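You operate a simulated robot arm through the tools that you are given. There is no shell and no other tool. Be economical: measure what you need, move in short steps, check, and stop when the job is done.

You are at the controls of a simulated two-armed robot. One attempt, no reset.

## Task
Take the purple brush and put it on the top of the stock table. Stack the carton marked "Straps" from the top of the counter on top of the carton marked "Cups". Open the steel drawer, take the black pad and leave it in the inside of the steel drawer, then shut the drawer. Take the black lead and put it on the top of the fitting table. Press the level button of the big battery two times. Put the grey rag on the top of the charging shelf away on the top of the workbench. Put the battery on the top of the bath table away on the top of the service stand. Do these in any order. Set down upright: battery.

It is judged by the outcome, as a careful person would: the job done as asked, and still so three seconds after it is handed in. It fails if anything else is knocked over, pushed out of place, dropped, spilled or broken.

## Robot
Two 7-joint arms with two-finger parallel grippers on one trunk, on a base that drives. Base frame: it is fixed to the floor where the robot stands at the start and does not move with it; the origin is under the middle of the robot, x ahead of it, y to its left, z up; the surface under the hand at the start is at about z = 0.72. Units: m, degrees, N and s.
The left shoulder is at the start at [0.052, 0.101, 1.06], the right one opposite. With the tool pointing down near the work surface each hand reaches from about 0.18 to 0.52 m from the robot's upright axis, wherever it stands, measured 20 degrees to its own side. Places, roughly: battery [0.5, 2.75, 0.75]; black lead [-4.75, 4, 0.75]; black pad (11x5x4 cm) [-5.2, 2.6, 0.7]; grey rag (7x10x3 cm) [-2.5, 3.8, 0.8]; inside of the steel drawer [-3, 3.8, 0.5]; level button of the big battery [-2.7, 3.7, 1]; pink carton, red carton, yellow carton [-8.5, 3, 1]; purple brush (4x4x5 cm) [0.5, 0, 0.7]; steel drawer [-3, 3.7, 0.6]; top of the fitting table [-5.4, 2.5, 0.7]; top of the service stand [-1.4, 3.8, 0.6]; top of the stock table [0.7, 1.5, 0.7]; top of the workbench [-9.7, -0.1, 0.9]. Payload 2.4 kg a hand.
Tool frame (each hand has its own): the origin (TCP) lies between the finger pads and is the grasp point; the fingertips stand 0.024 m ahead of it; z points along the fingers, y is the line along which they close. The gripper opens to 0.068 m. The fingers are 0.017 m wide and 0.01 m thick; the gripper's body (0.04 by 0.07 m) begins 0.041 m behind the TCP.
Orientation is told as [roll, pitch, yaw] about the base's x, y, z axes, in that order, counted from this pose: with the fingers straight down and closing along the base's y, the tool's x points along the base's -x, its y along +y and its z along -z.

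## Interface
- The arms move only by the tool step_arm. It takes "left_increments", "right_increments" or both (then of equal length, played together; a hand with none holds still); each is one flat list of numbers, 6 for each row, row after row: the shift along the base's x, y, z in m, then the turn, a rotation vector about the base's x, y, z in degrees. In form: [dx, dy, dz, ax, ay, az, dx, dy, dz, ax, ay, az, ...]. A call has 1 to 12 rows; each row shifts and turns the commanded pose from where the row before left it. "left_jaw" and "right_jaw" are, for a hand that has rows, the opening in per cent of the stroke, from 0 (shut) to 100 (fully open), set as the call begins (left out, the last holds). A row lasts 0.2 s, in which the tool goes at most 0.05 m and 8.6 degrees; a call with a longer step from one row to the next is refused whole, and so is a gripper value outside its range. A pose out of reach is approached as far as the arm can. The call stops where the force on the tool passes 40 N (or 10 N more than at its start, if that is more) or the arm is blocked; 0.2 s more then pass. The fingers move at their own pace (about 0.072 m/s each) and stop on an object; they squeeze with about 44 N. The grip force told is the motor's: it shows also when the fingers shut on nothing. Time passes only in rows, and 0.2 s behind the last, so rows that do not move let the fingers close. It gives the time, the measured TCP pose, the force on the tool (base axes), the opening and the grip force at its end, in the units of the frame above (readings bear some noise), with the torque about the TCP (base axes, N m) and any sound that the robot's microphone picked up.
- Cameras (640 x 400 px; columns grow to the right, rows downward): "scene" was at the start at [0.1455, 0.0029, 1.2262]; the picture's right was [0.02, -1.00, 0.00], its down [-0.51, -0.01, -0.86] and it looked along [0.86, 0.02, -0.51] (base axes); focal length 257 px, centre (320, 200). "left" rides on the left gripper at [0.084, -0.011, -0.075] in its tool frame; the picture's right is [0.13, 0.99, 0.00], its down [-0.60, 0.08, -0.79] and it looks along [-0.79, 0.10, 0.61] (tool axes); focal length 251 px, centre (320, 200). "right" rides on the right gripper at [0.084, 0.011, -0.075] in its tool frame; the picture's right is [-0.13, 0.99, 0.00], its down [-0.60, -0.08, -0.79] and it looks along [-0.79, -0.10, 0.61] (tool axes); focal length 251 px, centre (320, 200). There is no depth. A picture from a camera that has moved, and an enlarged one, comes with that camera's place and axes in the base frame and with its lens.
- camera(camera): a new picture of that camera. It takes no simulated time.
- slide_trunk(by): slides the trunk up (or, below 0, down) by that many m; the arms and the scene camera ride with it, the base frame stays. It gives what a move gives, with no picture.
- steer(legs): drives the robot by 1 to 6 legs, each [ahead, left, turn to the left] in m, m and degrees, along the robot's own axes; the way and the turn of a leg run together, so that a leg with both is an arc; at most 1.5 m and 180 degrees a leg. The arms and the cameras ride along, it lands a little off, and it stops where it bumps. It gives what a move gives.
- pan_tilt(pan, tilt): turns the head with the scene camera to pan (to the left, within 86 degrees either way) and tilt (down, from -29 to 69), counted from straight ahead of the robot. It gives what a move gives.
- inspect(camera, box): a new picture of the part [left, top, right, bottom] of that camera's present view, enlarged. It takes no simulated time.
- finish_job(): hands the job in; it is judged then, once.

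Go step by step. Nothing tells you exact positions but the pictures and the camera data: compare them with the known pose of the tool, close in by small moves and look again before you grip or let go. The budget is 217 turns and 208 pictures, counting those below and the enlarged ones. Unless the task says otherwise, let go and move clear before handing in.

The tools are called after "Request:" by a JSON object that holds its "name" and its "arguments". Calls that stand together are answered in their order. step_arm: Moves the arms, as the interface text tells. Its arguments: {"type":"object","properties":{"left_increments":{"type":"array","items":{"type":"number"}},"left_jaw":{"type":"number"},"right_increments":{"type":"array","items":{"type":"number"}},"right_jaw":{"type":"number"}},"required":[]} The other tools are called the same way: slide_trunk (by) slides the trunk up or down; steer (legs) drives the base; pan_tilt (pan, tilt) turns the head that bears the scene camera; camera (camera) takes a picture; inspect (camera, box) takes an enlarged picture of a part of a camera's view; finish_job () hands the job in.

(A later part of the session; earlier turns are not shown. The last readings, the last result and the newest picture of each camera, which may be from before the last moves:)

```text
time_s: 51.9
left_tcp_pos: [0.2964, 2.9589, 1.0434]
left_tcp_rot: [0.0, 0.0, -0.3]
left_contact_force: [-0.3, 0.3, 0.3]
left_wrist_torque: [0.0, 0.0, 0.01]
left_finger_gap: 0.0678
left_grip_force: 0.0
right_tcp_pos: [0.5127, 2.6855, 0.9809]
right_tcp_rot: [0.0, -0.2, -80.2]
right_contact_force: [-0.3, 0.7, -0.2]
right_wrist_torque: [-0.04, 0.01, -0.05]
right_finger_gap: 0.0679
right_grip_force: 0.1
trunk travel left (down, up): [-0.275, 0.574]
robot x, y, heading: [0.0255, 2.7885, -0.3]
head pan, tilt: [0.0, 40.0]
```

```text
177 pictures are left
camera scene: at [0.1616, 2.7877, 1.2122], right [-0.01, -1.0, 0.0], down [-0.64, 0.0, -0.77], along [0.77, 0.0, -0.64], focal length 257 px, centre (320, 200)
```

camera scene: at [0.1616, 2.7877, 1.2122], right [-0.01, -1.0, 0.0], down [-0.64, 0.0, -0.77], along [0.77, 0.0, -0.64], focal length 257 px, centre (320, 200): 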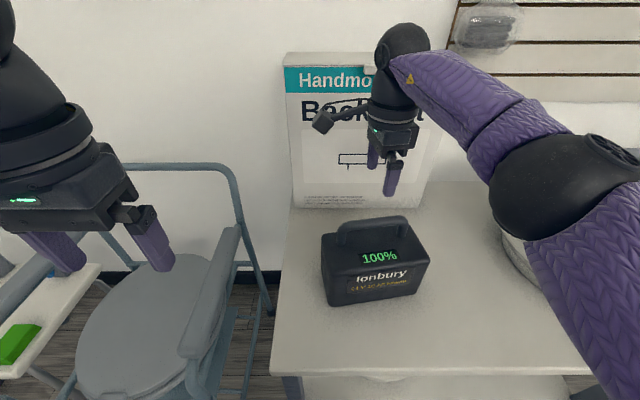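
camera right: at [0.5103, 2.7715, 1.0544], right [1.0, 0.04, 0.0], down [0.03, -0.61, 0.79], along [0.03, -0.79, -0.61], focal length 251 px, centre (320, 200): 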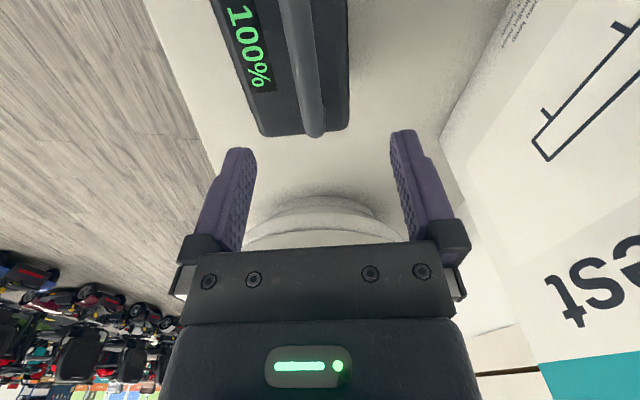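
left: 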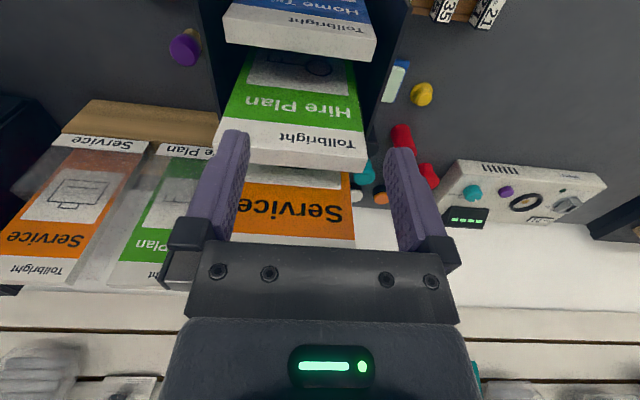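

The bar runs at x ≈ 0.500 under the hand, its top near 0.865–0.875. I shift back 13 mm and descend partway.

Request:
{"name": "step_arm", "arguments": {"right_increments": [-0.013, -0.002, -0.03, 0, 0, 0, 0, 0, -0.03, 0, 0, 0, 0, 0, -0.015, 0, 0, 0, 0, 0, 0, 0, 0, 0]}}

Request:
{"name": "camera", "arguments": {"camera": "right"}}

Request:
{"name": "inspect", "arguments": {"camera": "scene", "box": [300, 140, 460, 240]}}

```text
time_s: 52.9
left_tcp_pos: [0.297, 2.9606, 1.0447]
left_tcp_rot: [0.0, 0.0, -0.3]
left_contact_force: [-1.0, -0.2, -0.7]
left_wrist_torque: [0.02, 0.03, -0.01]
left_finger_gap: 0.0682
left_grip_force: 0.1
right_tcp_pos: [0.5015, 2.6823, 0.9039]
right_tcp_rot: [-0.1, 0.0, -80.3]
right_contact_force: [0.6, 0.7, 0.2]
right_wrist_torque: [0.01, -0.01, 0.0]
right_finger_gap: 0.0679
right_grip_force: 0.1
trunk travel left (down, up): [-0.275, 0.574]
robot x, y, heading: [0.0243, 2.7879, -0.3]
head pan, tilt: [0.0, 40.0]
```

```text
176 pictures are left
camera right: at [0.4998, 2.7681, 0.9789], right [1.0, 0.04, 0.0], down [0.02, -0.61, 0.79], along [0.03, -0.79, -0.61], focal length 251 px, centre (320, 200)
```

right: 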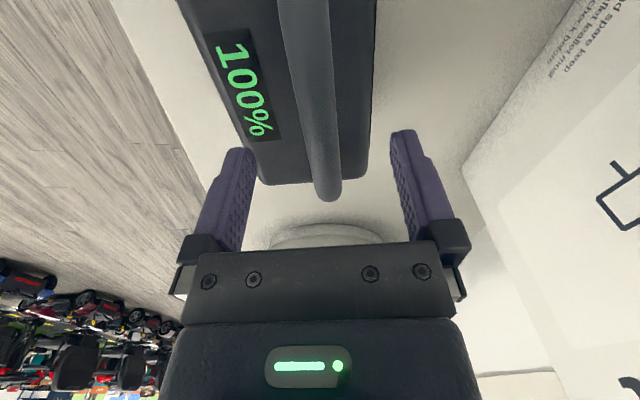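

```text
4.00 times, centred on (380, 190) of scene
camera zoom: at [0.1615, 2.7876, 1.2122], right [0.0, -1.0, 0.0], down [-0.64, 0.0, -0.77], along [0.77, 0.0, -0.64], focal length 1029 px, centre (80, 240)
```

zoom: 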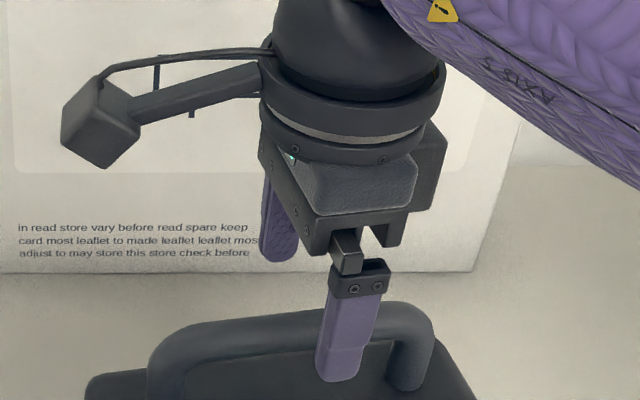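

The bar is centred between the fingers. Down 4 cm and grip.

Request:
{"name": "step_arm", "arguments": {"right_increments": [0, 0, -0.02, 0, 0, 0, 0, 0, -0.022, 0, 0, 0, 0, 0, 0, 0, 0, 0]}}

Request:
{"name": "step_arm", "arguments": {"right_increments": [0, 0, 0, 0, 0, 0, 0, 0, 0, 0, 0, 0, 0, 0, 0, 0, 0, 0], "right_jaw": 0}}

Request:
{"name": "camera", "arguments": {"camera": "right"}}

Request:
{"name": "inspect", "arguments": {"camera": "scene", "box": [300, 160, 460, 260]}}

```text
time_s: 53.7
left_tcp_pos: [0.2959, 2.9588, 1.0445]
left_tcp_rot: [0.0, 0.0, -0.3]
left_contact_force: [0.9, 0.0, -0.4]
left_wrist_torque: [0.03, 0.02, -0.02]
left_finger_gap: 0.0678
left_grip_force: 0.1
right_tcp_pos: [0.5014, 2.6831, 0.862]
right_tcp_rot: [0.0, 0.0, -80.3]
right_contact_force: [0.4, 0.0, -0.9]
right_wrist_torque: [-0.02, 0.01, 0.02]
right_finger_gap: 0.0681
right_grip_force: 0.1
trunk travel left (down, up): [-0.275, 0.574]
robot x, y, heading: [0.0221, 2.7858, -0.2]
head pan, tilt: [0.0, 40.0]
```

```text
time_s: 54.5
left_tcp_pos: [0.2976, 2.9591, 1.0436]
left_tcp_rot: [-0.1, 0.0, -0.2]
left_contact_force: [0.6, 0.3, 0.2]
left_wrist_torque: [0.07, 0.04, 0.0]
left_finger_gap: 0.0683
left_grip_force: 0.0
right_tcp_pos: [0.502, 2.6832, 0.8612]
right_tcp_rot: [0.0, 0.0, -80.4]
right_contact_force: [3.0, 0.6, 0.3]
right_wrist_torque: [-0.05, 0.01, -0.32]
right_finger_gap: 0.0188
right_grip_force: 36.8
trunk travel left (down, up): [-0.275, 0.574]
robot x, y, heading: [0.0199, 2.7855, -0.3]
head pan, tilt: [0.0, 40.0]
```

```text
174 pictures are left
camera right: at [0.4997, 2.7694, 0.9365], right [1.0, 0.04, 0.0], down [0.02, -0.61, 0.79], along [0.03, -0.79, -0.61], focal length 251 px, centre (320, 200)
```

right: 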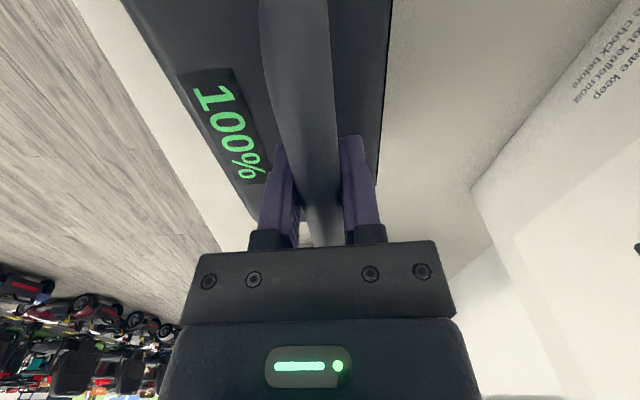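

```text
4.00 times, centred on (380, 210) of scene
camera zoom: at [0.1618, 2.7877, 1.2122], right [0.0, -1.0, 0.0], down [-0.64, 0.0, -0.77], along [0.77, 0.0, -0.64], focal length 1029 px, centre (80, 160)
```

zoom: 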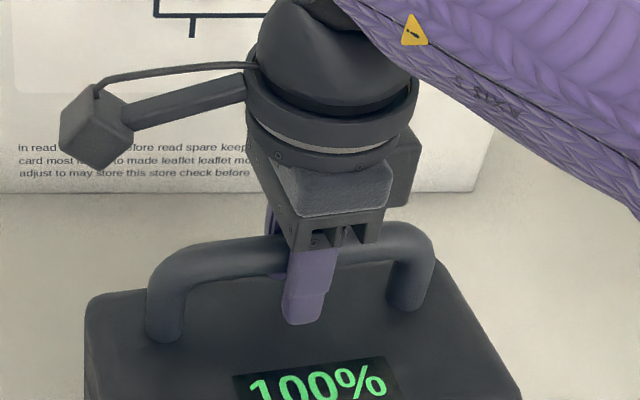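

Bar gripped (19 mm). Lift a little and check the load and tilt.

Request:
{"name": "step_arm", "arguments": {"right_increments": [0, 0, 0.01, 0, 0, 0, 0, 0, 0.02, 0, 0, 0, 0, 0, 0.02, 0, 0, 0, 0, 0, 0, 0, 0, 0]}}

Request:
{"name": "camera", "arguments": {"camera": "scene"}}

```text
time_s: 55.5
left_tcp_pos: [0.2981, 2.9585, 1.0427]
left_tcp_rot: [0.0, 0.1, -0.2]
left_contact_force: [-0.1, -0.3, -0.4]
left_wrist_torque: [0.03, 0.04, 0.01]
left_finger_gap: 0.0681
left_grip_force: 0.0
right_tcp_pos: [0.5017, 2.6839, 0.9127]
right_tcp_rot: [-0.1, 0.0, -80.4]
right_contact_force: [0.0, 0.3, -15.0]
right_wrist_torque: [0.03, 0.01, 0.0]
right_finger_gap: 0.0185
right_grip_force: 36.5
trunk travel left (down, up): [-0.275, 0.574]
robot x, y, heading: [0.0237, 2.7889, -0.1]
head pan, tilt: [0.0, 40.0]
```

```text
172 pictures are left
camera scene: at [0.1625, 2.7873, 1.212], right [0.0, -1.0, 0.0], down [-0.64, 0.0, -0.77], along [0.77, 0.0, -0.64], focal length 257 px, centre (320, 200)
```

scene: 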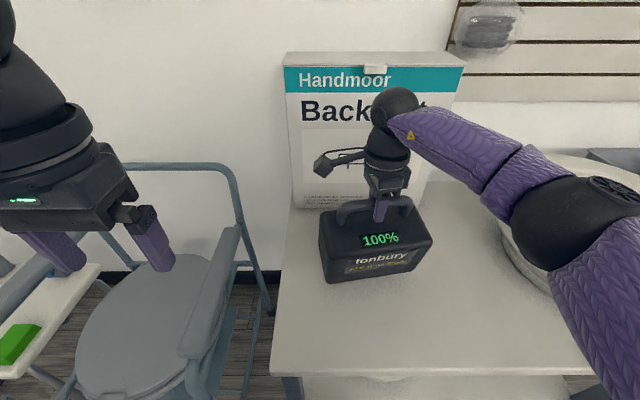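

The battery hangs straight, about 1.5 kg. I raise it, draw it back to the robot and back off, then turn left toward the service stand.

Request:
{"name": "step_arm", "arguments": {"right_increments": [0, 0, 0.04, 0, 0, 0, 0, 0, 0.04, 0, 0, 0, -0.03, -0.015, 0.02, 0, 0, 0, -0.03, -0.015, 0, 0, 0, 0, -0.03, -0.015, 0, 0, 0, 0, -0.03, -0.01, 0, 0, 0, 0, 0, 0, 0, 0, 0, 0]}}

Request:
{"name": "steer", "arguments": {"legs": [[-0.5, 0, 0], [0, 0, 90]]}}

Request:
{"name": "pan_tilt", "arguments": {"pan": 20, "tilt": 20}}

Request:
{"name": "camera", "arguments": {"camera": "scene"}}

```text
time_s: 57.1
left_tcp_pos: [0.2969, 2.958, 1.043]
left_tcp_rot: [0.0, 0.0, -0.1]
left_contact_force: [0.8, 0.5, -0.4]
left_wrist_torque: [0.01, 0.0, -0.01]
left_finger_gap: 0.0678
left_grip_force: 0.1
right_tcp_pos: [0.3812, 2.6272, 1.0109]
right_tcp_rot: [-0.1, 0.0, -80.2]
right_contact_force: [-0.2, -0.2, -14.7]
right_wrist_torque: [0.0, -0.09, -0.01]
right_finger_gap: 0.0186
right_grip_force: 36.8
trunk travel left (down, up): [-0.275, 0.574]
robot x, y, heading: [0.0247, 2.7894, -0.1]
head pan, tilt: [0.0, 40.0]
```

```text
time_s: 63.9
left_tcp_pos: [-0.6556, 3.0674, 1.044]
left_tcp_rot: [0.0, 0.0, 88.5]
left_contact_force: [1.0, -1.1, -0.4]
left_wrist_torque: [-0.03, -0.01, 0.0]
left_finger_gap: 0.0681
left_grip_force: 0.0
right_tcp_pos: [-0.3226, 3.1442, 1.0104]
right_tcp_rot: [-0.1, 0.0, 8.4]
right_contact_force: [0.1, 0.7, -14.9]
right_wrist_torque: [-0.02, -0.01, 0.01]
right_finger_gap: 0.0185
right_grip_force: 36.8
trunk travel left (down, up): [-0.275, 0.574]
robot x, y, heading: [-0.4906, 2.7869, 88.3]
head pan, tilt: [0.0, 40.0]
```

```text
time_s: 64.7
left_tcp_pos: [-0.6561, 3.0694, 1.0434]
left_tcp_rot: [0.1, 0.1, 88.4]
left_contact_force: [1.1, -0.4, -0.2]
left_wrist_torque: [0.0, 0.02, -0.01]
left_finger_gap: 0.0679
left_grip_force: 0.1
right_tcp_pos: [-0.3227, 3.1453, 1.0109]
right_tcp_rot: [-0.1, 0.0, 8.3]
right_contact_force: [1.1, -0.2, -15.1]
right_wrist_torque: [0.01, -0.01, 0.0]
right_finger_gap: 0.0186
right_grip_force: 37.0
trunk travel left (down, up): [-0.275, 0.574]
robot x, y, heading: [-0.4907, 2.7869, 88.0]
head pan, tilt: [20.0, 20.0]
```

```text
171 pictures are left
camera scene: at [-0.5171, 2.9323, 1.2434], right [0.95, 0.31, 0.0], down [0.11, -0.33, -0.94], along [-0.29, 0.89, -0.34], focal length 257 px, centre (320, 200)
```

scene: 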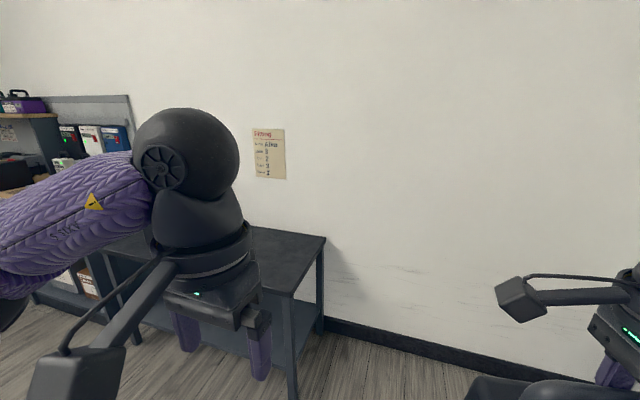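

The service stand's right edge is near x = -0.82, y 3.6–4.0. I strafe left to face it.

Request:
{"name": "steer", "arguments": {"legs": [[0, 0.75, 1.8]]}}

Request:
{"name": "pan_tilt", "arguments": {"pan": 0, "tilt": 35}}

Request:
{"name": "camera", "arguments": {"camera": "scene"}}

```text
time_s: 68.7
left_tcp_pos: [-1.4085, 3.0709, 1.0434]
left_tcp_rot: [-0.1, 0.2, 90.4]
left_contact_force: [0.1, -0.4, -0.4]
left_wrist_torque: [0.0, -0.01, -0.01]
left_finger_gap: 0.0682
left_grip_force: 0.0
right_tcp_pos: [-1.0771, 3.1589, 1.0107]
right_tcp_rot: [-0.2, 0.0, 10.3]
right_contact_force: [-0.3, 0.3, -15.0]
right_wrist_torque: [-0.01, 0.07, -0.01]
right_finger_gap: 0.0187
right_grip_force: 36.7
trunk travel left (down, up): [-0.275, 0.574]
robot x, y, heading: [-1.2314, 2.7945, 90.4]
head pan, tilt: [20.0, 20.0]
```

```text
time_s: 69.5
left_tcp_pos: [-1.4078, 3.0704, 1.0441]
left_tcp_rot: [0.0, 0.2, 90.5]
left_contact_force: [-0.1, 0.8, -0.5]
left_wrist_torque: [0.01, 0.02, 0.0]
left_finger_gap: 0.068
left_grip_force: 0.0
right_tcp_pos: [-1.0779, 3.1586, 1.0112]
right_tcp_rot: [0.0, -0.1, 10.4]
right_contact_force: [0.1, -0.9, -15.4]
right_wrist_torque: [0.03, -0.02, -0.04]
right_finger_gap: 0.0186
right_grip_force: 36.3
trunk travel left (down, up): [-0.275, 0.574]
robot x, y, heading: [-1.2331, 2.7978, 90.2]
head pan, tilt: [0.0, 35.0]
```

```text
170 pictures are left
camera scene: at [-1.2325, 2.94, 1.2197], right [1.0, 0.01, 0.0], down [0.0, -0.57, -0.82], along [-0.01, 0.82, -0.57], focal length 257 px, centre (320, 200)
```

scene: 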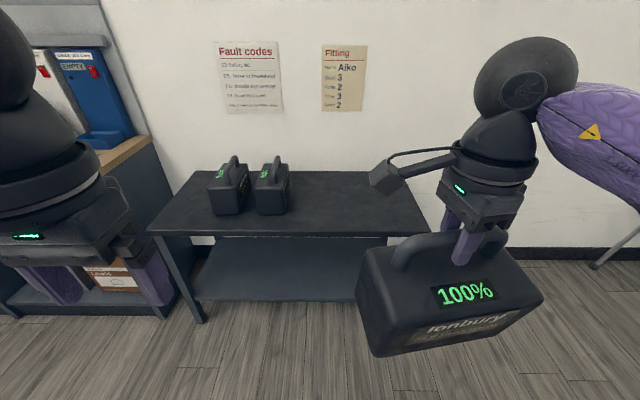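

The stand has two other batteries on the left; the right half is free. I aim for (-1.05, 3.78) and drive up.

Request:
{"name": "steer", "arguments": {"legs": [[0.5, -0.06, 0]]}}

Request:
{"name": "pan_tilt", "arguments": {"pan": -10, "tilt": 45}}

Request:
{"name": "camera", "arguments": {"camera": "scene"}}

Request:
{"name": "camera", "arguments": {"camera": "right"}}

```text
time_s: 72.5
left_tcp_pos: [-1.348, 3.5668, 1.0441]
left_tcp_rot: [0.0, 0.1, 89.8]
left_contact_force: [0.0, 0.4, -0.5]
left_wrist_torque: [0.02, -0.01, -0.01]
left_finger_gap: 0.068
left_grip_force: 0.0
right_tcp_pos: [-1.0141, 3.6509, 1.0104]
right_tcp_rot: [-0.1, 0.0, 9.6]
right_contact_force: [-0.1, 0.1, -14.1]
right_wrist_torque: [0.0, 0.0, 0.04]
right_finger_gap: 0.0188
right_grip_force: 36.4
trunk travel left (down, up): [-0.275, 0.574]
robot x, y, heading: [-1.1759, 3.288, 89.6]
head pan, tilt: [0.0, 35.0]
```

```text
time_s: 73.2
left_tcp_pos: [-1.3467, 3.5667, 1.0437]
left_tcp_rot: [-0.1, 0.0, 89.8]
left_contact_force: [-0.1, 1.0, 0.0]
left_wrist_torque: [0.0, -0.02, -0.03]
left_finger_gap: 0.0678
left_grip_force: 0.0
right_tcp_pos: [-1.0154, 3.6515, 1.0098]
right_tcp_rot: [-0.1, -0.1, 9.7]
right_contact_force: [0.0, -0.1, -14.0]
right_wrist_torque: [0.02, 0.02, 0.0]
right_finger_gap: 0.0186
right_grip_force: 37.0
trunk travel left (down, up): [-0.275, 0.574]
robot x, y, heading: [-1.1756, 3.2932, 89.7]
head pan, tilt: [-10.0, 45.0]
```

```text
169 pictures are left
camera scene: at [-1.1584, 3.4262, 1.2048], right [0.98, -0.18, 0.0], down [-0.13, -0.7, -0.71], along [0.13, 0.7, -0.71], focal length 257 px, centre (320, 200)
```

scene: 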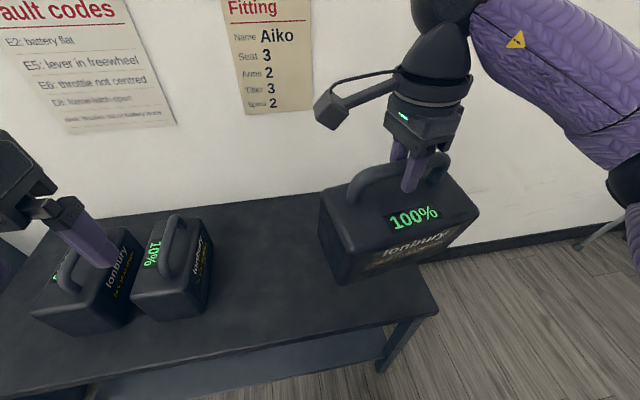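

```text
168 pictures are left
camera right: at [-1.0984, 3.6492, 1.0854], right [-0.04, 1.0, 0.0], down [0.61, 0.03, 0.79], along [0.79, 0.03, -0.61], focal length 251 px, centre (320, 200)
```

right: 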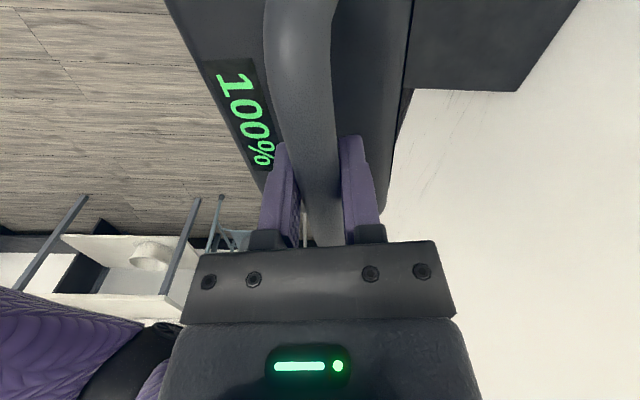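

Stand front edge is at y ≈ 3.62. I close in 4 cm, lower the trunk for reach, and bring the battery above (-1.06, 3.79).

Request:
{"name": "steer", "arguments": {"legs": [[0.04, 0, 0]]}}

Request:
{"name": "slide_trunk", "arguments": {"by": -0.12}}

Request:
{"name": "step_arm", "arguments": {"right_increments": [-0.02, 0.035, 0, 0, 0, 0, -0.02, 0.035, 0, 0, 0, 0, 0, 0.03, 0, 0, 0, 0, 0, 0, -0.03, 0, 0, 0, 0, 0, -0.03, 0, 0, 0, 0, 0, 0, 0, 0, 0]}}

Request:
{"name": "camera", "arguments": {"camera": "scene"}}

Request:
{"name": "camera", "arguments": {"camera": "right"}}

```text
time_s: 74.1
left_tcp_pos: [-1.3473, 3.6075, 1.044]
left_tcp_rot: [0.1, 0.2, 89.7]
left_contact_force: [-0.5, -0.3, -0.2]
left_wrist_torque: [0.02, 0.0, 0.01]
left_finger_gap: 0.0681
left_grip_force: 0.1
right_tcp_pos: [-1.013, 3.6912, 1.0104]
right_tcp_rot: [-0.1, 0.0, 9.7]
right_contact_force: [0.6, 0.4, -14.9]
right_wrist_torque: [-0.03, 0.02, 0.0]
right_finger_gap: 0.0188
right_grip_force: 36.7
trunk travel left (down, up): [-0.275, 0.574]
robot x, y, heading: [-1.175, 3.3283, 89.8]
head pan, tilt: [-10.0, 45.0]
```

```text
time_s: 75.6
left_tcp_pos: [-1.347, 3.6072, 0.9236]
left_tcp_rot: [-0.1, 0.1, 89.6]
left_contact_force: [-0.5, -0.6, 0.7]
left_wrist_torque: [0.01, -0.03, 0.06]
left_finger_gap: 0.0681
left_grip_force: 0.0
right_tcp_pos: [-1.0136, 3.6899, 0.8918]
right_tcp_rot: [-0.1, 0.0, 9.7]
right_contact_force: [-0.2, -0.9, -15.2]
right_wrist_torque: [-0.04, 0.02, 0.0]
right_finger_gap: 0.0187
right_grip_force: 36.6
trunk travel left (down, up): [-0.155, 0.694]
robot x, y, heading: [-1.1772, 3.3281, 89.7]
head pan, tilt: [-10.0, 45.0]
```

```text
time_s: 77.0
left_tcp_pos: [-1.3471, 3.6082, 0.9244]
left_tcp_rot: [0.1, 0.0, 89.7]
left_contact_force: [-0.5, 0.5, -0.4]
left_wrist_torque: [-0.02, 0.01, 0.01]
left_finger_gap: 0.068
left_grip_force: 0.1
right_tcp_pos: [-1.0549, 3.7888, 0.8318]
right_tcp_rot: [-0.1, -0.1, 9.7]
right_contact_force: [-0.6, -0.2, -15.5]
right_wrist_torque: [-0.01, 0.04, -0.02]
right_finger_gap: 0.0183
right_grip_force: 36.6
trunk travel left (down, up): [-0.155, 0.694]
robot x, y, heading: [-1.1715, 3.3326, 89.6]
head pan, tilt: [-10.0, 45.0]
```

```text
167 pictures are left
camera scene: at [-1.158, 3.4982, 1.0824], right [0.98, -0.18, 0.0], down [-0.13, -0.7, -0.71], along [0.13, 0.69, -0.71], focal length 257 px, centre (320, 200)
```

scene: 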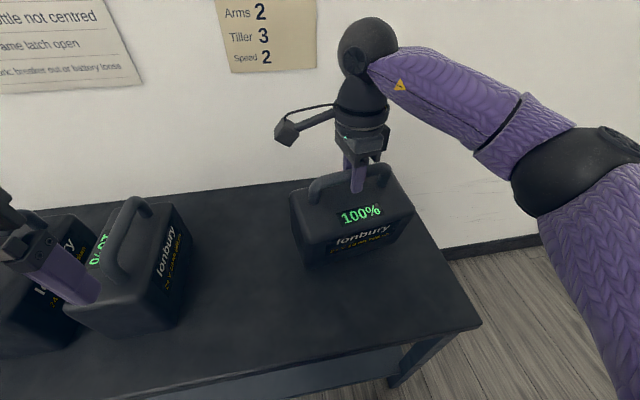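

```text
166 pictures are left
camera right: at [-1.1383, 3.7882, 0.9054], right [-0.04, 1.0, 0.0], down [0.61, 0.03, 0.79], along [0.79, 0.03, -0.61], focal length 251 px, centre (320, 200)
```

right: 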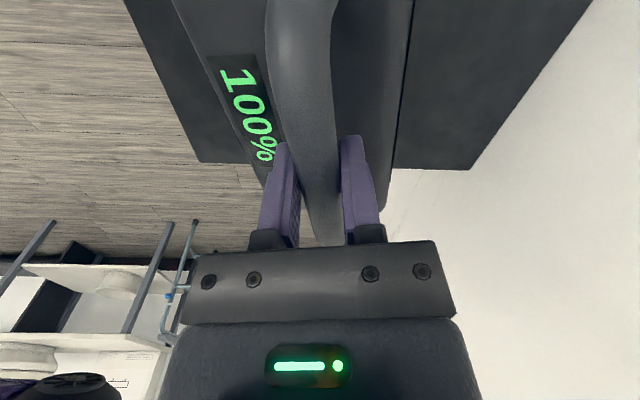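

Position is good. Lower slowly until it stands.

Request:
{"name": "step_arm", "arguments": {"right_increments": [0, 0, -0.02, 0, 0, 0, 0, 0, -0.015, 0, 0, 0, 0, 0, -0.01, 0, 0, 0, 0, 0, -0.006, 0, 0, 0, 0, 0, -0.004, 0, 0, 0]}}

Request:
{"name": "camera", "arguments": {"camera": "scene"}}

```text
time_s: 78.3
left_tcp_pos: [-1.3462, 3.6065, 0.9226]
left_tcp_rot: [0.1, 0.0, 89.8]
left_contact_force: [0.6, -0.2, 0.3]
left_wrist_torque: [0.02, 0.02, -0.01]
left_finger_gap: 0.068
left_grip_force: 0.1
right_tcp_pos: [-1.0559, 3.7922, 0.7788]
right_tcp_rot: [0.3, 0.0, 9.9]
right_contact_force: [-1.1, 5.9, 14.9]
right_wrist_torque: [-0.07, -0.86, 0.02]
right_finger_gap: 0.0183
right_grip_force: 36.5
trunk travel left (down, up): [-0.155, 0.694]
robot x, y, heading: [-1.1725, 3.33, 89.4]
head pan, tilt: [-10.0, 45.0]
stopped in row 5 (right hand): the force on the tool passed its limit at 41 N (the readings are from after the stop); the commanded pose is now the measured one
```

```text
165 pictures are left
camera scene: at [-1.159, 3.497, 1.0824], right [0.98, -0.18, 0.0], down [-0.13, -0.7, -0.71], along [0.13, 0.7, -0.71], focal length 257 px, centre (320, 200)
```

scene: 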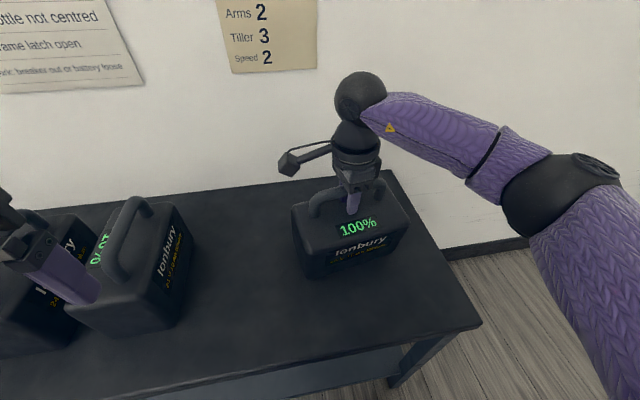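

It stands on the stand. Release, rise straight up, and retract.

Request:
{"name": "step_arm", "arguments": {"right_increments": [0, 0, 0.001, 0, 0, 0, 0, 0, 0, 0, 0, 0, 0, 0, 0, 0, 0, 0, 0, 0, 0, 0, 0, 0], "right_jaw": 100}}

Request:
{"name": "step_arm", "arguments": {"right_increments": [0, 0, 0.03, 0, 0, 0, 0, 0, 0.04, 0, 0, 0, 0, 0, 0.045, 0, 0, 0, 0, 0, 0.045, 0, 0, 0, 0, -0.04, 0, 0, 0, 0, 0.02, -0.04, 0, 0, 0, 0, 0.03, -0.03, 0, 0, 0, 0, 0.03, -0.03, 0, 0, 0, 0]}}

Request:
{"name": "camera", "arguments": {"camera": "scene"}}

```text
time_s: 79.3
left_tcp_pos: [-1.3471, 3.6063, 0.9235]
left_tcp_rot: [0.1, 0.0, 89.7]
left_contact_force: [0.6, -0.2, 0.3]
left_wrist_torque: [0.01, -0.01, -0.02]
left_finger_gap: 0.0681
left_grip_force: 0.0
right_tcp_pos: [-1.0562, 3.793, 0.7781]
right_tcp_rot: [0.1, 0.1, 9.7]
right_contact_force: [-0.2, 0.7, 0.0]
right_wrist_torque: [0.01, -0.01, 0.01]
right_finger_gap: 0.0683
right_grip_force: 0.1
trunk travel left (down, up): [-0.155, 0.694]
robot x, y, heading: [-1.1762, 3.3303, 89.7]
head pan, tilt: [-10.0, 45.0]
```

```text
time_s: 81.1
left_tcp_pos: [-1.3476, 3.6072, 0.9249]
left_tcp_rot: [0.1, 0.0, 89.8]
left_contact_force: [-0.7, -0.2, 0.6]
left_wrist_torque: [-0.02, 0.0, 0.02]
left_finger_gap: 0.0679
left_grip_force: 0.1
right_tcp_pos: [-0.9791, 3.6499, 0.9377]
right_tcp_rot: [0.1, 0.1, 9.8]
right_contact_force: [-0.2, -0.5, -0.2]
right_wrist_torque: [-0.01, 0.0, -0.02]
right_finger_gap: 0.068
right_grip_force: 0.1
trunk travel left (down, up): [-0.155, 0.694]
robot x, y, heading: [-1.1771, 3.3307, 89.5]
head pan, tilt: [-10.0, 45.0]
```

```text
164 pictures are left
camera scene: at [-1.1584, 3.4973, 1.0826], right [0.98, -0.18, 0.0], down [-0.13, -0.7, -0.71], along [0.13, 0.7, -0.71], focal length 257 px, centre (320, 200)
```

scene: 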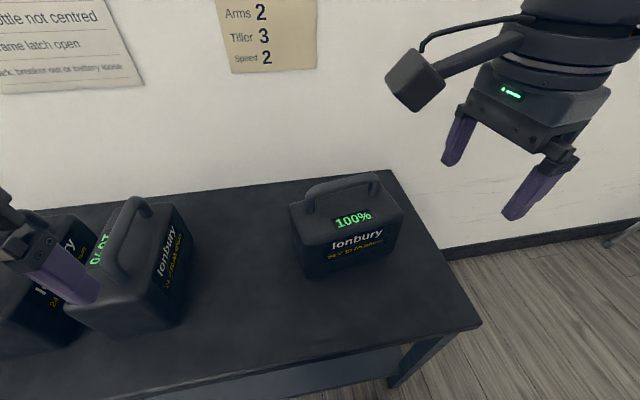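

Battery delivered upright. Now I back away, restore trunk and wrist, and go left to the charging shelf at about x = -2.7.

Request:
{"name": "steer", "arguments": {"legs": [[-0.55, 0, 0], [0, 1.4, 0]]}}

Request:
{"name": "slide_trunk", "arguments": {"by": 0.12}}

Request:
{"name": "step_arm", "arguments": {"right_increments": [0, 0, 0, 0, 0, 8.2, 0, 0, 0, 0, 0, 8.2, 0, 0, 0, 0, 0, 8.2, 0, 0, 0, 0, 0, 8.2, 0, 0, 0, 0, 0, 8.2, 0, 0, 0, 0, 0, 8.2, 0, 0, 0, 0, 0, 8.2, 0, 0, 0, 0, 0, 8.2, 0, 0, 0, 0, 0, 8.2, 0, 0, 0, 0, 0, 6.5]}}

Request:
{"name": "pan_tilt", "arguments": {"pan": 0, "tilt": 25}}

Request:
{"name": "camera", "arguments": {"camera": "scene"}}

```text
time_s: 90.8
left_tcp_pos: [-2.7536, 3.0698, 0.9239]
left_tcp_rot: [0.0, 0.1, 90.7]
left_contact_force: [-1.0, -0.1, 0.2]
left_wrist_torque: [0.01, 0.01, -0.02]
left_finger_gap: 0.068
left_grip_force: 0.1
right_tcp_pos: [-2.3873, 3.1194, 0.9385]
right_tcp_rot: [0.1, 0.1, 10.8]
right_contact_force: [0.1, 0.6, 0.1]
right_wrist_torque: [0.01, 0.0, 0.01]
right_finger_gap: 0.0681
right_grip_force: 0.0
trunk travel left (down, up): [-0.155, 0.694]
robot x, y, heading: [-2.5751, 2.7955, 90.6]
head pan, tilt: [-10.0, 45.0]
```

```text
time_s: 92.3
left_tcp_pos: [-2.7539, 3.0704, 1.0427]
left_tcp_rot: [0.0, 0.0, 90.7]
left_contact_force: [-0.2, -0.1, -0.5]
left_wrist_torque: [-0.01, -0.01, 0.02]
left_finger_gap: 0.0678
left_grip_force: 0.1
right_tcp_pos: [-2.3861, 3.1198, 1.0585]
right_tcp_rot: [0.1, 0.0, 10.7]
right_contact_force: [-0.6, -0.5, -0.3]
right_wrist_torque: [-0.03, -0.01, -0.04]
right_finger_gap: 0.068
right_grip_force: 0.0
trunk travel left (down, up): [-0.275, 0.574]
robot x, y, heading: [-2.5769, 2.7987, 90.6]
head pan, tilt: [-10.0, 45.0]
```

```text
time_s: 94.5
left_tcp_pos: [-2.7521, 3.0696, 1.0443]
left_tcp_rot: [0.0, 0.0, 90.7]
left_contact_force: [-0.4, -0.5, 0.4]
left_wrist_torque: [0.01, 0.0, 0.02]
left_finger_gap: 0.0681
left_grip_force: 0.0
right_tcp_pos: [-2.3866, 3.1175, 1.0591]
right_tcp_rot: [0.3, 0.1, 91.2]
right_contact_force: [-0.6, 0.9, 0.9]
right_wrist_torque: [-0.01, -0.03, -0.04]
right_finger_gap: 0.0679
right_grip_force: 0.0
trunk travel left (down, up): [-0.275, 0.574]
robot x, y, heading: [-2.5763, 2.8006, 90.7]
head pan, tilt: [-10.0, 45.0]
```

```text
time_s: 95.4
left_tcp_pos: [-2.7529, 3.0691, 1.0448]
left_tcp_rot: [0.0, 0.1, 90.7]
left_contact_force: [0.0, 0.3, 0.1]
left_wrist_torque: [-0.02, 0.03, 0.01]
left_finger_gap: 0.068
left_grip_force: 0.1
right_tcp_pos: [-2.3862, 3.1178, 1.0585]
right_tcp_rot: [0.2, 0.1, 91.0]
right_contact_force: [-0.3, -0.1, 0.9]
right_wrist_torque: [-0.01, 0.01, 0.0]
right_finger_gap: 0.068
right_grip_force: 0.1
trunk travel left (down, up): [-0.275, 0.574]
robot x, y, heading: [-2.5786, 2.7954, 90.6]
head pan, tilt: [0.0, 25.0]
```

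```text
163 pictures are left
camera scene: at [-2.5768, 2.9437, 1.2354], right [1.0, 0.01, 0.0], down [0.0, -0.42, -0.91], along [-0.01, 0.91, -0.42], focal length 257 px, centre (320, 200)
```

scene: 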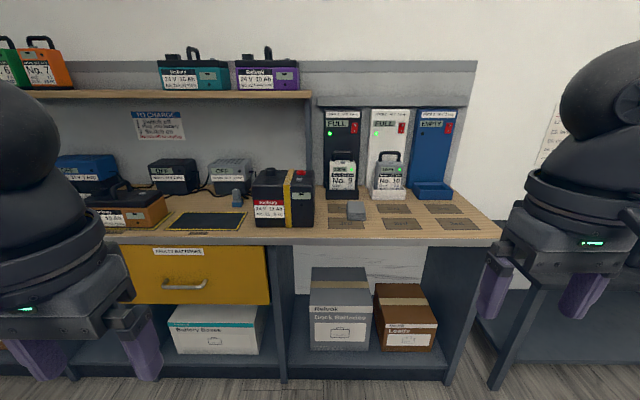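

The charging shelf has the yellow steel drawer, the big battery and a grey thing on top. I zoom in.

Request:
{"name": "inspect", "arguments": {"camera": "scene", "box": [230, 150, 390, 250]}}

Request:
{"name": "inspect", "arguments": {"camera": "scene", "box": [80, 150, 280, 310]}}

```text
4.00 times, centred on (310, 200) of scene
camera zoom: at [-2.5768, 2.9437, 1.2354], right [1.0, 0.01, 0.0], down [0.0, -0.42, -0.91], along [-0.01, 0.91, -0.42], focal length 1029 px, centre (360, 200)
```

zoom: 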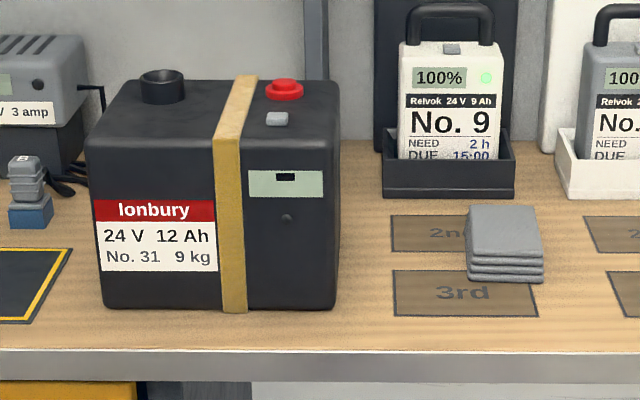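

```text
2.50 times, centred on (180, 230) of scene
camera zoom: at [-2.5768, 2.9437, 1.2354], right [1.0, 0.01, 0.0], down [0.0, -0.42, -0.91], along [-0.01, 0.91, -0.42], focal length 643 px, centre (670, 125)
```

zoom: 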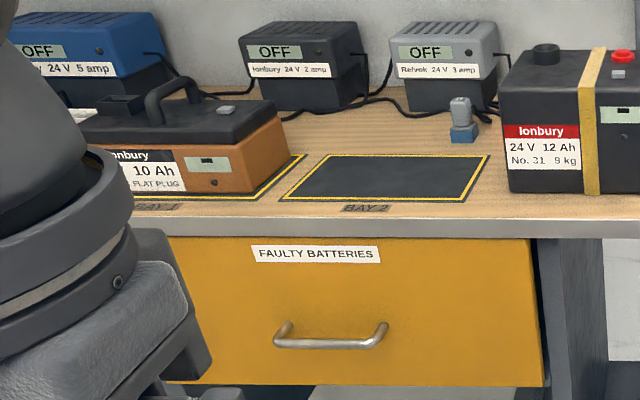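

I drive nearer with the trunk raised to study the battery's buttons.

Request:
{"name": "slide_trunk", "arguments": {"by": 0.15}}

Request:
{"name": "steer", "arguments": {"legs": [[0.33, 0, -0.6]]}}

Request:
{"name": "pan_tilt", "arguments": {"pan": 0, "tilt": 40}}

Request:
{"name": "camera", "arguments": {"camera": "scene"}}

Request:
{"name": "camera", "arguments": {"camera": "left"}}

```text
time_s: 97.1
left_tcp_pos: [-2.7536, 3.069, 1.1928]
left_tcp_rot: [0.1, 0.0, 90.6]
left_contact_force: [-0.3, 0.0, -0.5]
left_wrist_torque: [-0.02, 0.0, 0.0]
left_finger_gap: 0.0684
left_grip_force: 0.0
right_tcp_pos: [-2.3867, 3.1196, 1.2078]
right_tcp_rot: [0.2, 0.1, 91.0]
right_contact_force: [0.0, -0.8, 0.6]
right_wrist_torque: [-0.02, 0.02, 0.01]
right_finger_gap: 0.0681
right_grip_force: 0.0
trunk travel left (down, up): [-0.425, 0.424]
robot x, y, heading: [-2.5759, 2.7981, 90.8]
head pan, tilt: [0.0, 25.0]
```

```text
time_s: 99.3
left_tcp_pos: [-2.754, 3.3993, 1.1936]
left_tcp_rot: [0.0, 0.0, 90.2]
left_contact_force: [-0.3, 0.3, 0.9]
left_wrist_torque: [-0.04, -0.01, -0.01]
left_finger_gap: 0.0679
left_grip_force: 0.1
right_tcp_pos: [-2.3866, 3.4456, 1.2083]
right_tcp_rot: [0.2, 0.1, 90.5]
right_contact_force: [-0.4, -0.8, 0.2]
right_wrist_torque: [-0.01, 0.0, -0.04]
right_finger_gap: 0.0681
right_grip_force: 0.1
trunk travel left (down, up): [-0.425, 0.424]
robot x, y, heading: [-2.5782, 3.1216, 89.9]
head pan, tilt: [0.0, 25.0]
```

```text
time_s: 100.0
left_tcp_pos: [-2.7543, 3.398, 1.1946]
left_tcp_rot: [0.0, 0.0, 90.3]
left_contact_force: [0.5, 1.5, -0.2]
left_wrist_torque: [0.0, 0.01, 0.01]
left_finger_gap: 0.068
left_grip_force: 0.1
right_tcp_pos: [-2.386, 3.4448, 1.2085]
right_tcp_rot: [0.2, 0.1, 90.5]
right_contact_force: [-0.5, 0.2, -0.4]
right_wrist_torque: [-0.01, 0.03, 0.0]
right_finger_gap: 0.068
right_grip_force: 0.1
trunk travel left (down, up): [-0.425, 0.424]
robot x, y, heading: [-2.5781, 3.127, 90.1]
head pan, tilt: [0.0, 40.0]
```

```text
160 pictures are left
camera scene: at [-2.578, 3.2384, 1.3637], right [1.0, 0.0, 0.0], down [0.0, -0.64, -0.77], along [0.0, 0.77, -0.64], focal length 257 px, centre (320, 200)
```

scene: 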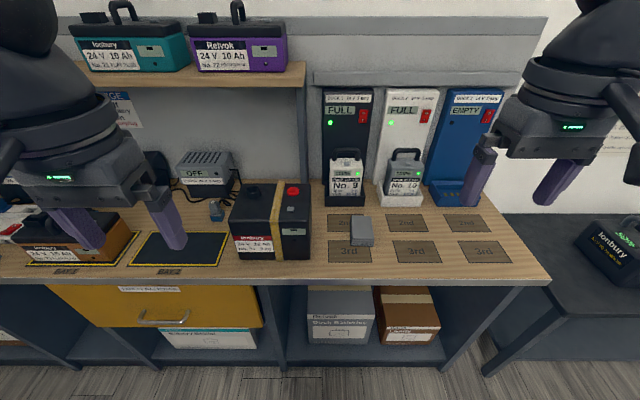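

```text
159 pictures are left
camera left: at [-2.7424, 3.3145, 1.2689], right [-0.99, -0.13, 0.0], down [-0.08, 0.6, 0.79], along [-0.11, 0.79, -0.61], focal length 251 px, centre (320, 200)
```

left: 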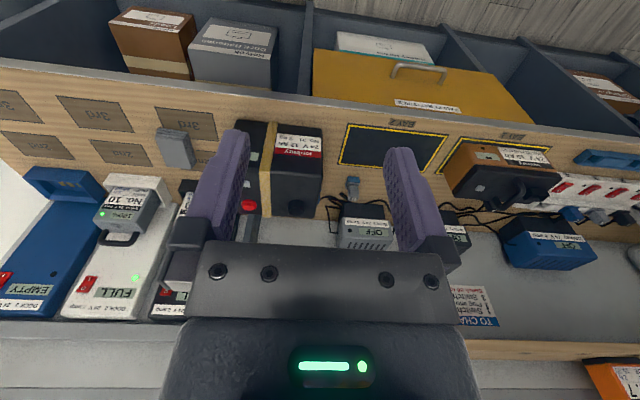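

Request:
{"name": "inspect", "arguments": {"camera": "scene", "box": [220, 170, 332, 270]}}

Request:
{"name": "inspect", "arguments": {"camera": "scene", "box": [316, 130, 436, 260]}}

```text
4.00 times, centred on (276, 220) of scene
camera zoom: at [-2.578, 3.2384, 1.3637], right [1.0, 0.0, 0.0], down [0.0, -0.64, -0.77], along [0.0, 0.77, -0.64], focal length 1029 px, centre (496, 120)
```

zoom: 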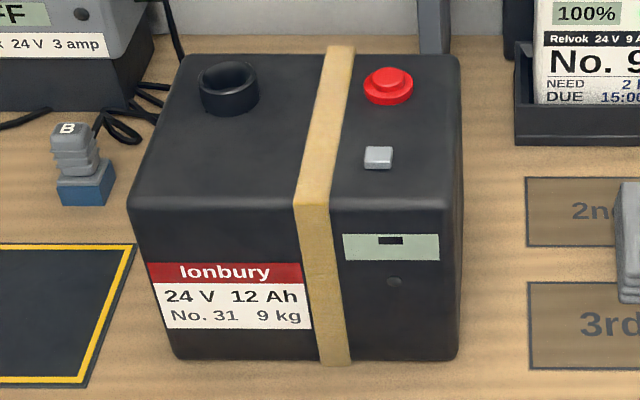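

```text
3.08 times, centred on (376, 195) of scene
camera zoom: at [-2.578, 3.2384, 1.3637], right [1.0, 0.0, 0.0], down [0.0, -0.64, -0.77], along [0.0, 0.77, -0.64], focal length 791 px, centre (148, 215)
```

zoom: 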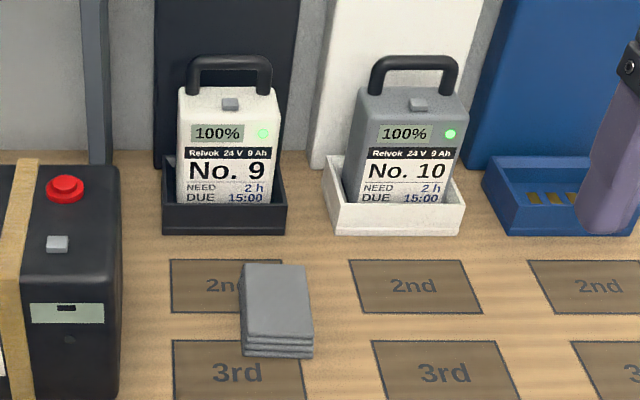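

The grey square key on top (as on all the batteries here) is the level button, near (-2.647, 3.69, 0.96). I drive up, close the left fingers and bring them above it.

Request:
{"name": "steer", "arguments": {"legs": [[0.13, 0, 0]]}}

Request:
{"name": "step_arm", "arguments": {"left_increments": [0.035, 0.03, 0, 0, 0, 0, 0.035, 0.03, 0, 0, 0, 0, 0.035, 0.03, 0, 0, 0, 0, 0, 0.035, -0.03, 0, 0, 0, 0, 0.03, -0.03, 0, 0, 0, 0, 0, -0.04, 0, 0, 0, 0, 0, -0.03, 0, 0, 0, 0, 0, 0, 0, 0, 0], "left_jaw": 0}}

Request:
{"name": "camera", "arguments": {"camera": "left"}}

Request:
{"name": "camera", "arguments": {"camera": "scene"}}

```text
time_s: 101.3
left_tcp_pos: [-2.7529, 3.5288, 1.1944]
left_tcp_rot: [0.0, 0.1, 90.1]
left_contact_force: [-0.3, 0.7, 0.3]
left_wrist_torque: [-0.04, -0.02, 0.0]
left_finger_gap: 0.0681
left_grip_force: 0.1
right_tcp_pos: [-2.3855, 3.5749, 1.2076]
right_tcp_rot: [0.1, 0.1, 90.5]
right_contact_force: [-0.6, 0.1, -0.9]
right_wrist_torque: [-0.01, -0.01, -0.01]
right_finger_gap: 0.068
right_grip_force: 0.1
trunk travel left (down, up): [-0.425, 0.424]
robot x, y, heading: [-2.578, 3.253, 90.1]
head pan, tilt: [0.0, 40.0]
```

```text
time_s: 103.1
left_tcp_pos: [-2.6503, 3.6822, 1.0636]
left_tcp_rot: [0.0, 0.1, 90.2]
left_contact_force: [0.3, -0.3, 0.1]
left_wrist_torque: [-0.02, 0.02, 0.0]
left_finger_gap: 0.0
left_grip_force: 23.3
right_tcp_pos: [-2.385, 3.5736, 1.2087]
right_tcp_rot: [0.3, 0.1, 90.4]
right_contact_force: [0.7, -0.1, 0.2]
right_wrist_torque: [0.02, -0.05, -0.01]
right_finger_gap: 0.0681
right_grip_force: 0.0
trunk travel left (down, up): [-0.425, 0.424]
robot x, y, heading: [-2.5794, 3.2517, 90.2]
head pan, tilt: [0.0, 40.0]
```

```text
156 pictures are left
camera left: at [-2.6404, 3.5986, 1.1389], right [-0.99, -0.13, 0.0], down [-0.08, 0.6, 0.79], along [-0.1, 0.79, -0.61], focal length 251 px, centre (320, 200)
```

left: 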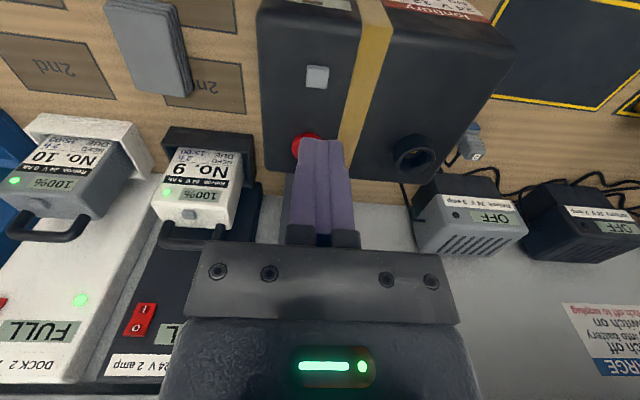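

```text
155 pictures are left
camera scene: at [-2.578, 3.3675, 1.3636], right [1.0, 0.0, 0.0], down [0.0, -0.64, -0.77], along [0.0, 0.77, -0.64], focal length 257 px, centre (320, 200)
```

scene: 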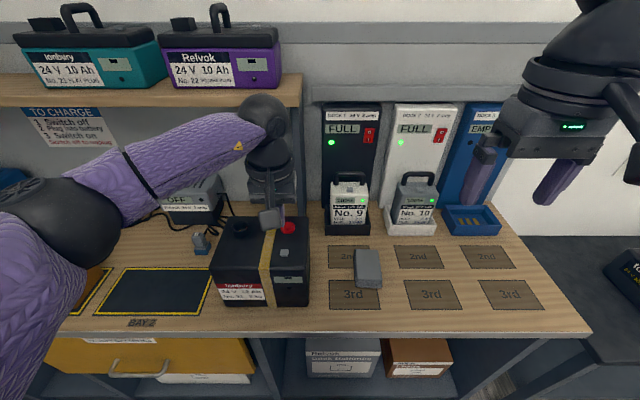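

The fingertips are right above the key. Come down to just above it, then press.

Request:
{"name": "step_arm", "arguments": {"left_increments": [0.001, 0.004, -0.035, 0, 0, 0, 0, 0, -0.03, 0, 0, 0, 0, 0, 0, 0, 0, 0]}}

Request:
{"name": "camera", "arguments": {"camera": "left"}}

Request:
{"name": "inspect", "arguments": {"camera": "scene", "box": [200, 180, 330, 310]}}

```text
time_s: 103.9
left_tcp_pos: [-2.648, 3.6879, 1.0014]
left_tcp_rot: [0.0, 0.0, 90.2]
left_contact_force: [0.0, 1.4, -0.3]
left_wrist_torque: [0.02, 0.01, -0.02]
left_finger_gap: 0.0001
left_grip_force: 23.9
right_tcp_pos: [-2.386, 3.5746, 1.2077]
right_tcp_rot: [0.1, 0.1, 90.4]
right_contact_force: [0.2, 0.8, -0.4]
right_wrist_torque: [-0.03, -0.03, 0.02]
right_finger_gap: 0.0679
right_grip_force: 0.0
trunk travel left (down, up): [-0.425, 0.424]
robot x, y, heading: [-2.5817, 3.2543, 89.9]
head pan, tilt: [0.0, 40.0]
```

```text
154 pictures are left
camera left: at [-2.637, 3.6043, 1.0753], right [-0.99, -0.13, 0.0], down [-0.08, 0.6, 0.79], along [-0.1, 0.79, -0.61], focal length 251 px, centre (320, 200)
```

left: 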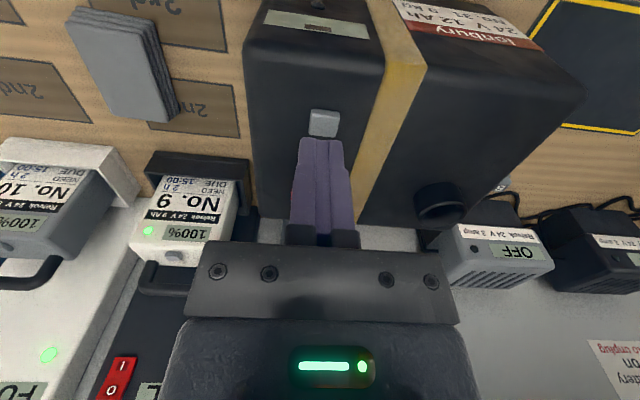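

```text
3.08 times, centred on (265, 245) of scene
camera zoom: at [-2.578, 3.3675, 1.3636], right [1.0, 0.0, 0.0], down [0.0, -0.64, -0.77], along [0.0, 0.77, -0.64], focal length 791 px, centre (489, 62)
```

zoom: 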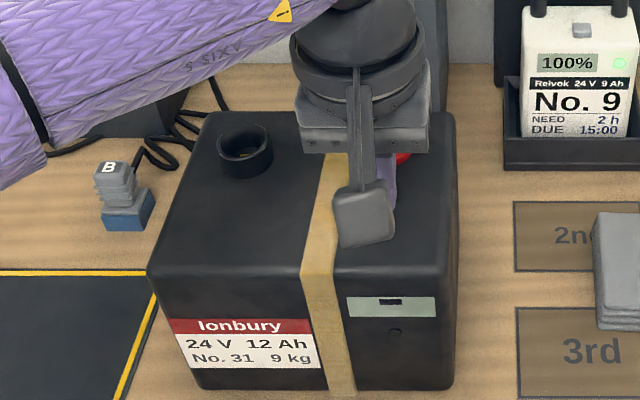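

Request:
{"name": "step_arm", "arguments": {"left_increments": [-0.001, -0.003, -0.006, 0, 0, 0, 0, 0, -0.003, 0, 0, 0, 0, 0, -0.002, 0, 0, 0, 0, 0, -0.002, 0, 0, 0]}}

Request:
{"name": "inspect", "arguments": {"camera": "scene", "box": [200, 180, 330, 310]}}

```text
time_s: 104.9
left_tcp_pos: [-2.6502, 3.6832, 0.9863]
left_tcp_rot: [0.0, 0.0, 90.1]
left_contact_force: [0.0, -0.6, 0.5]
left_wrist_torque: [0.01, 0.01, -0.02]
left_finger_gap: 0.0002
left_grip_force: 23.5
right_tcp_pos: [-2.3867, 3.5741, 1.2092]
right_tcp_rot: [0.2, 0.0, 90.4]
right_contact_force: [-1.3, 0.5, 0.7]
right_wrist_torque: [0.0, 0.0, 0.02]
right_finger_gap: 0.0678
right_grip_force: 0.2
trunk travel left (down, up): [-0.425, 0.424]
robot x, y, heading: [-2.5818, 3.2541, 90.2]
head pan, tilt: [0.0, 40.0]
```

```text
3.08 times, centred on (265, 245) of scene
camera zoom: at [-2.5781, 3.3675, 1.3636], right [1.0, 0.0, 0.0], down [0.0, -0.64, -0.77], along [0.0, 0.77, -0.64], focal length 791 px, centre (489, 62)
```

zoom: 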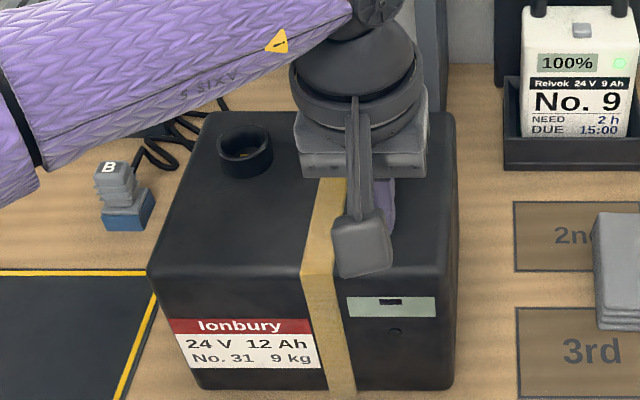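

Request:
{"name": "step_arm", "arguments": {"left_increments": [0, 0, -0.002, 0, 0, 0, 0, 0, -0.002, 0, 0, 0, 0, 0, -0.001, 0, 0, 0]}}

Request:
{"name": "inspect", "arguments": {"camera": "left", "box": [240, 20, 420, 220]}}

```text
time_s: 105.7
left_tcp_pos: [-2.6487, 3.6832, 0.9819]
left_tcp_rot: [-0.1, 0.0, 90.1]
left_contact_force: [0.8, 0.3, 0.0]
left_wrist_torque: [0.04, 0.01, 0.02]
left_finger_gap: 0.0003
left_grip_force: 23.0
right_tcp_pos: [-2.3867, 3.5739, 1.2086]
right_tcp_rot: [0.1, 0.1, 90.5]
right_contact_force: [-0.5, -0.3, -0.5]
right_wrist_torque: [-0.02, 0.0, 0.03]
right_finger_gap: 0.068
right_grip_force: 0.1
trunk travel left (down, up): [-0.425, 0.424]
robot x, y, heading: [-2.5794, 3.251, 90.0]
head pan, tilt: [0.0, 40.0]
```

```text
2.00 times, centred on (330, 120) of left
camera zoom: at [-2.6377, 3.5998, 1.0567], right [-0.99, -0.13, 0.0], down [-0.08, 0.6, 0.79], along [-0.1, 0.79, -0.61], focal length 503 px, centre (300, 360)
```

zoom: 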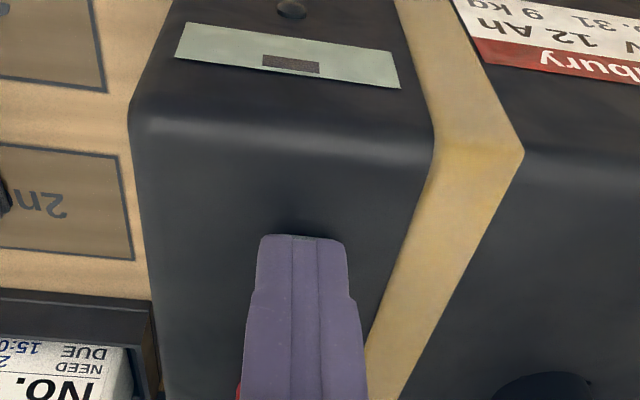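

Request:
{"name": "step_arm", "arguments": {"left_increments": [0, 0, -0.002, 0, 0, 0, 0, 0, -0.002, 0, 0, 0, 0, 0, -0.002, 0, 0, 0]}}

Request:
{"name": "inspect", "arguments": {"camera": "left", "box": [240, 20, 420, 220]}}

```text
time_s: 106.5
left_tcp_pos: [-2.6479, 3.6836, 0.976]
left_tcp_rot: [0.1, -0.1, 90.2]
left_contact_force: [-0.8, -2.0, 6.4]
left_wrist_torque: [-0.05, -0.01, -0.01]
left_finger_gap: 0.0
left_grip_force: 23.6
right_tcp_pos: [-2.385, 3.5735, 1.208]
right_tcp_rot: [0.2, 0.0, 90.4]
right_contact_force: [-0.5, -0.3, -0.6]
right_wrist_torque: [-0.05, 0.0, 0.0]
right_finger_gap: 0.0681
right_grip_force: 0.0
trunk travel left (down, up): [-0.425, 0.424]
robot x, y, heading: [-2.578, 3.2517, 90.1]
head pan, tilt: [0.0, 40.0]
heard: click
```

```text
2.00 times, centred on (330, 120) of left
camera zoom: at [-2.6371, 3.5999, 1.0506], right [-0.99, -0.13, 0.0], down [-0.08, 0.6, 0.79], along [-0.1, 0.79, -0.61], focal length 503 px, centre (300, 360)
```

zoom: 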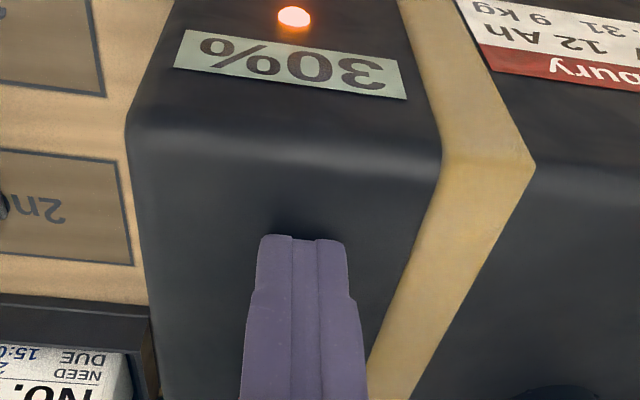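

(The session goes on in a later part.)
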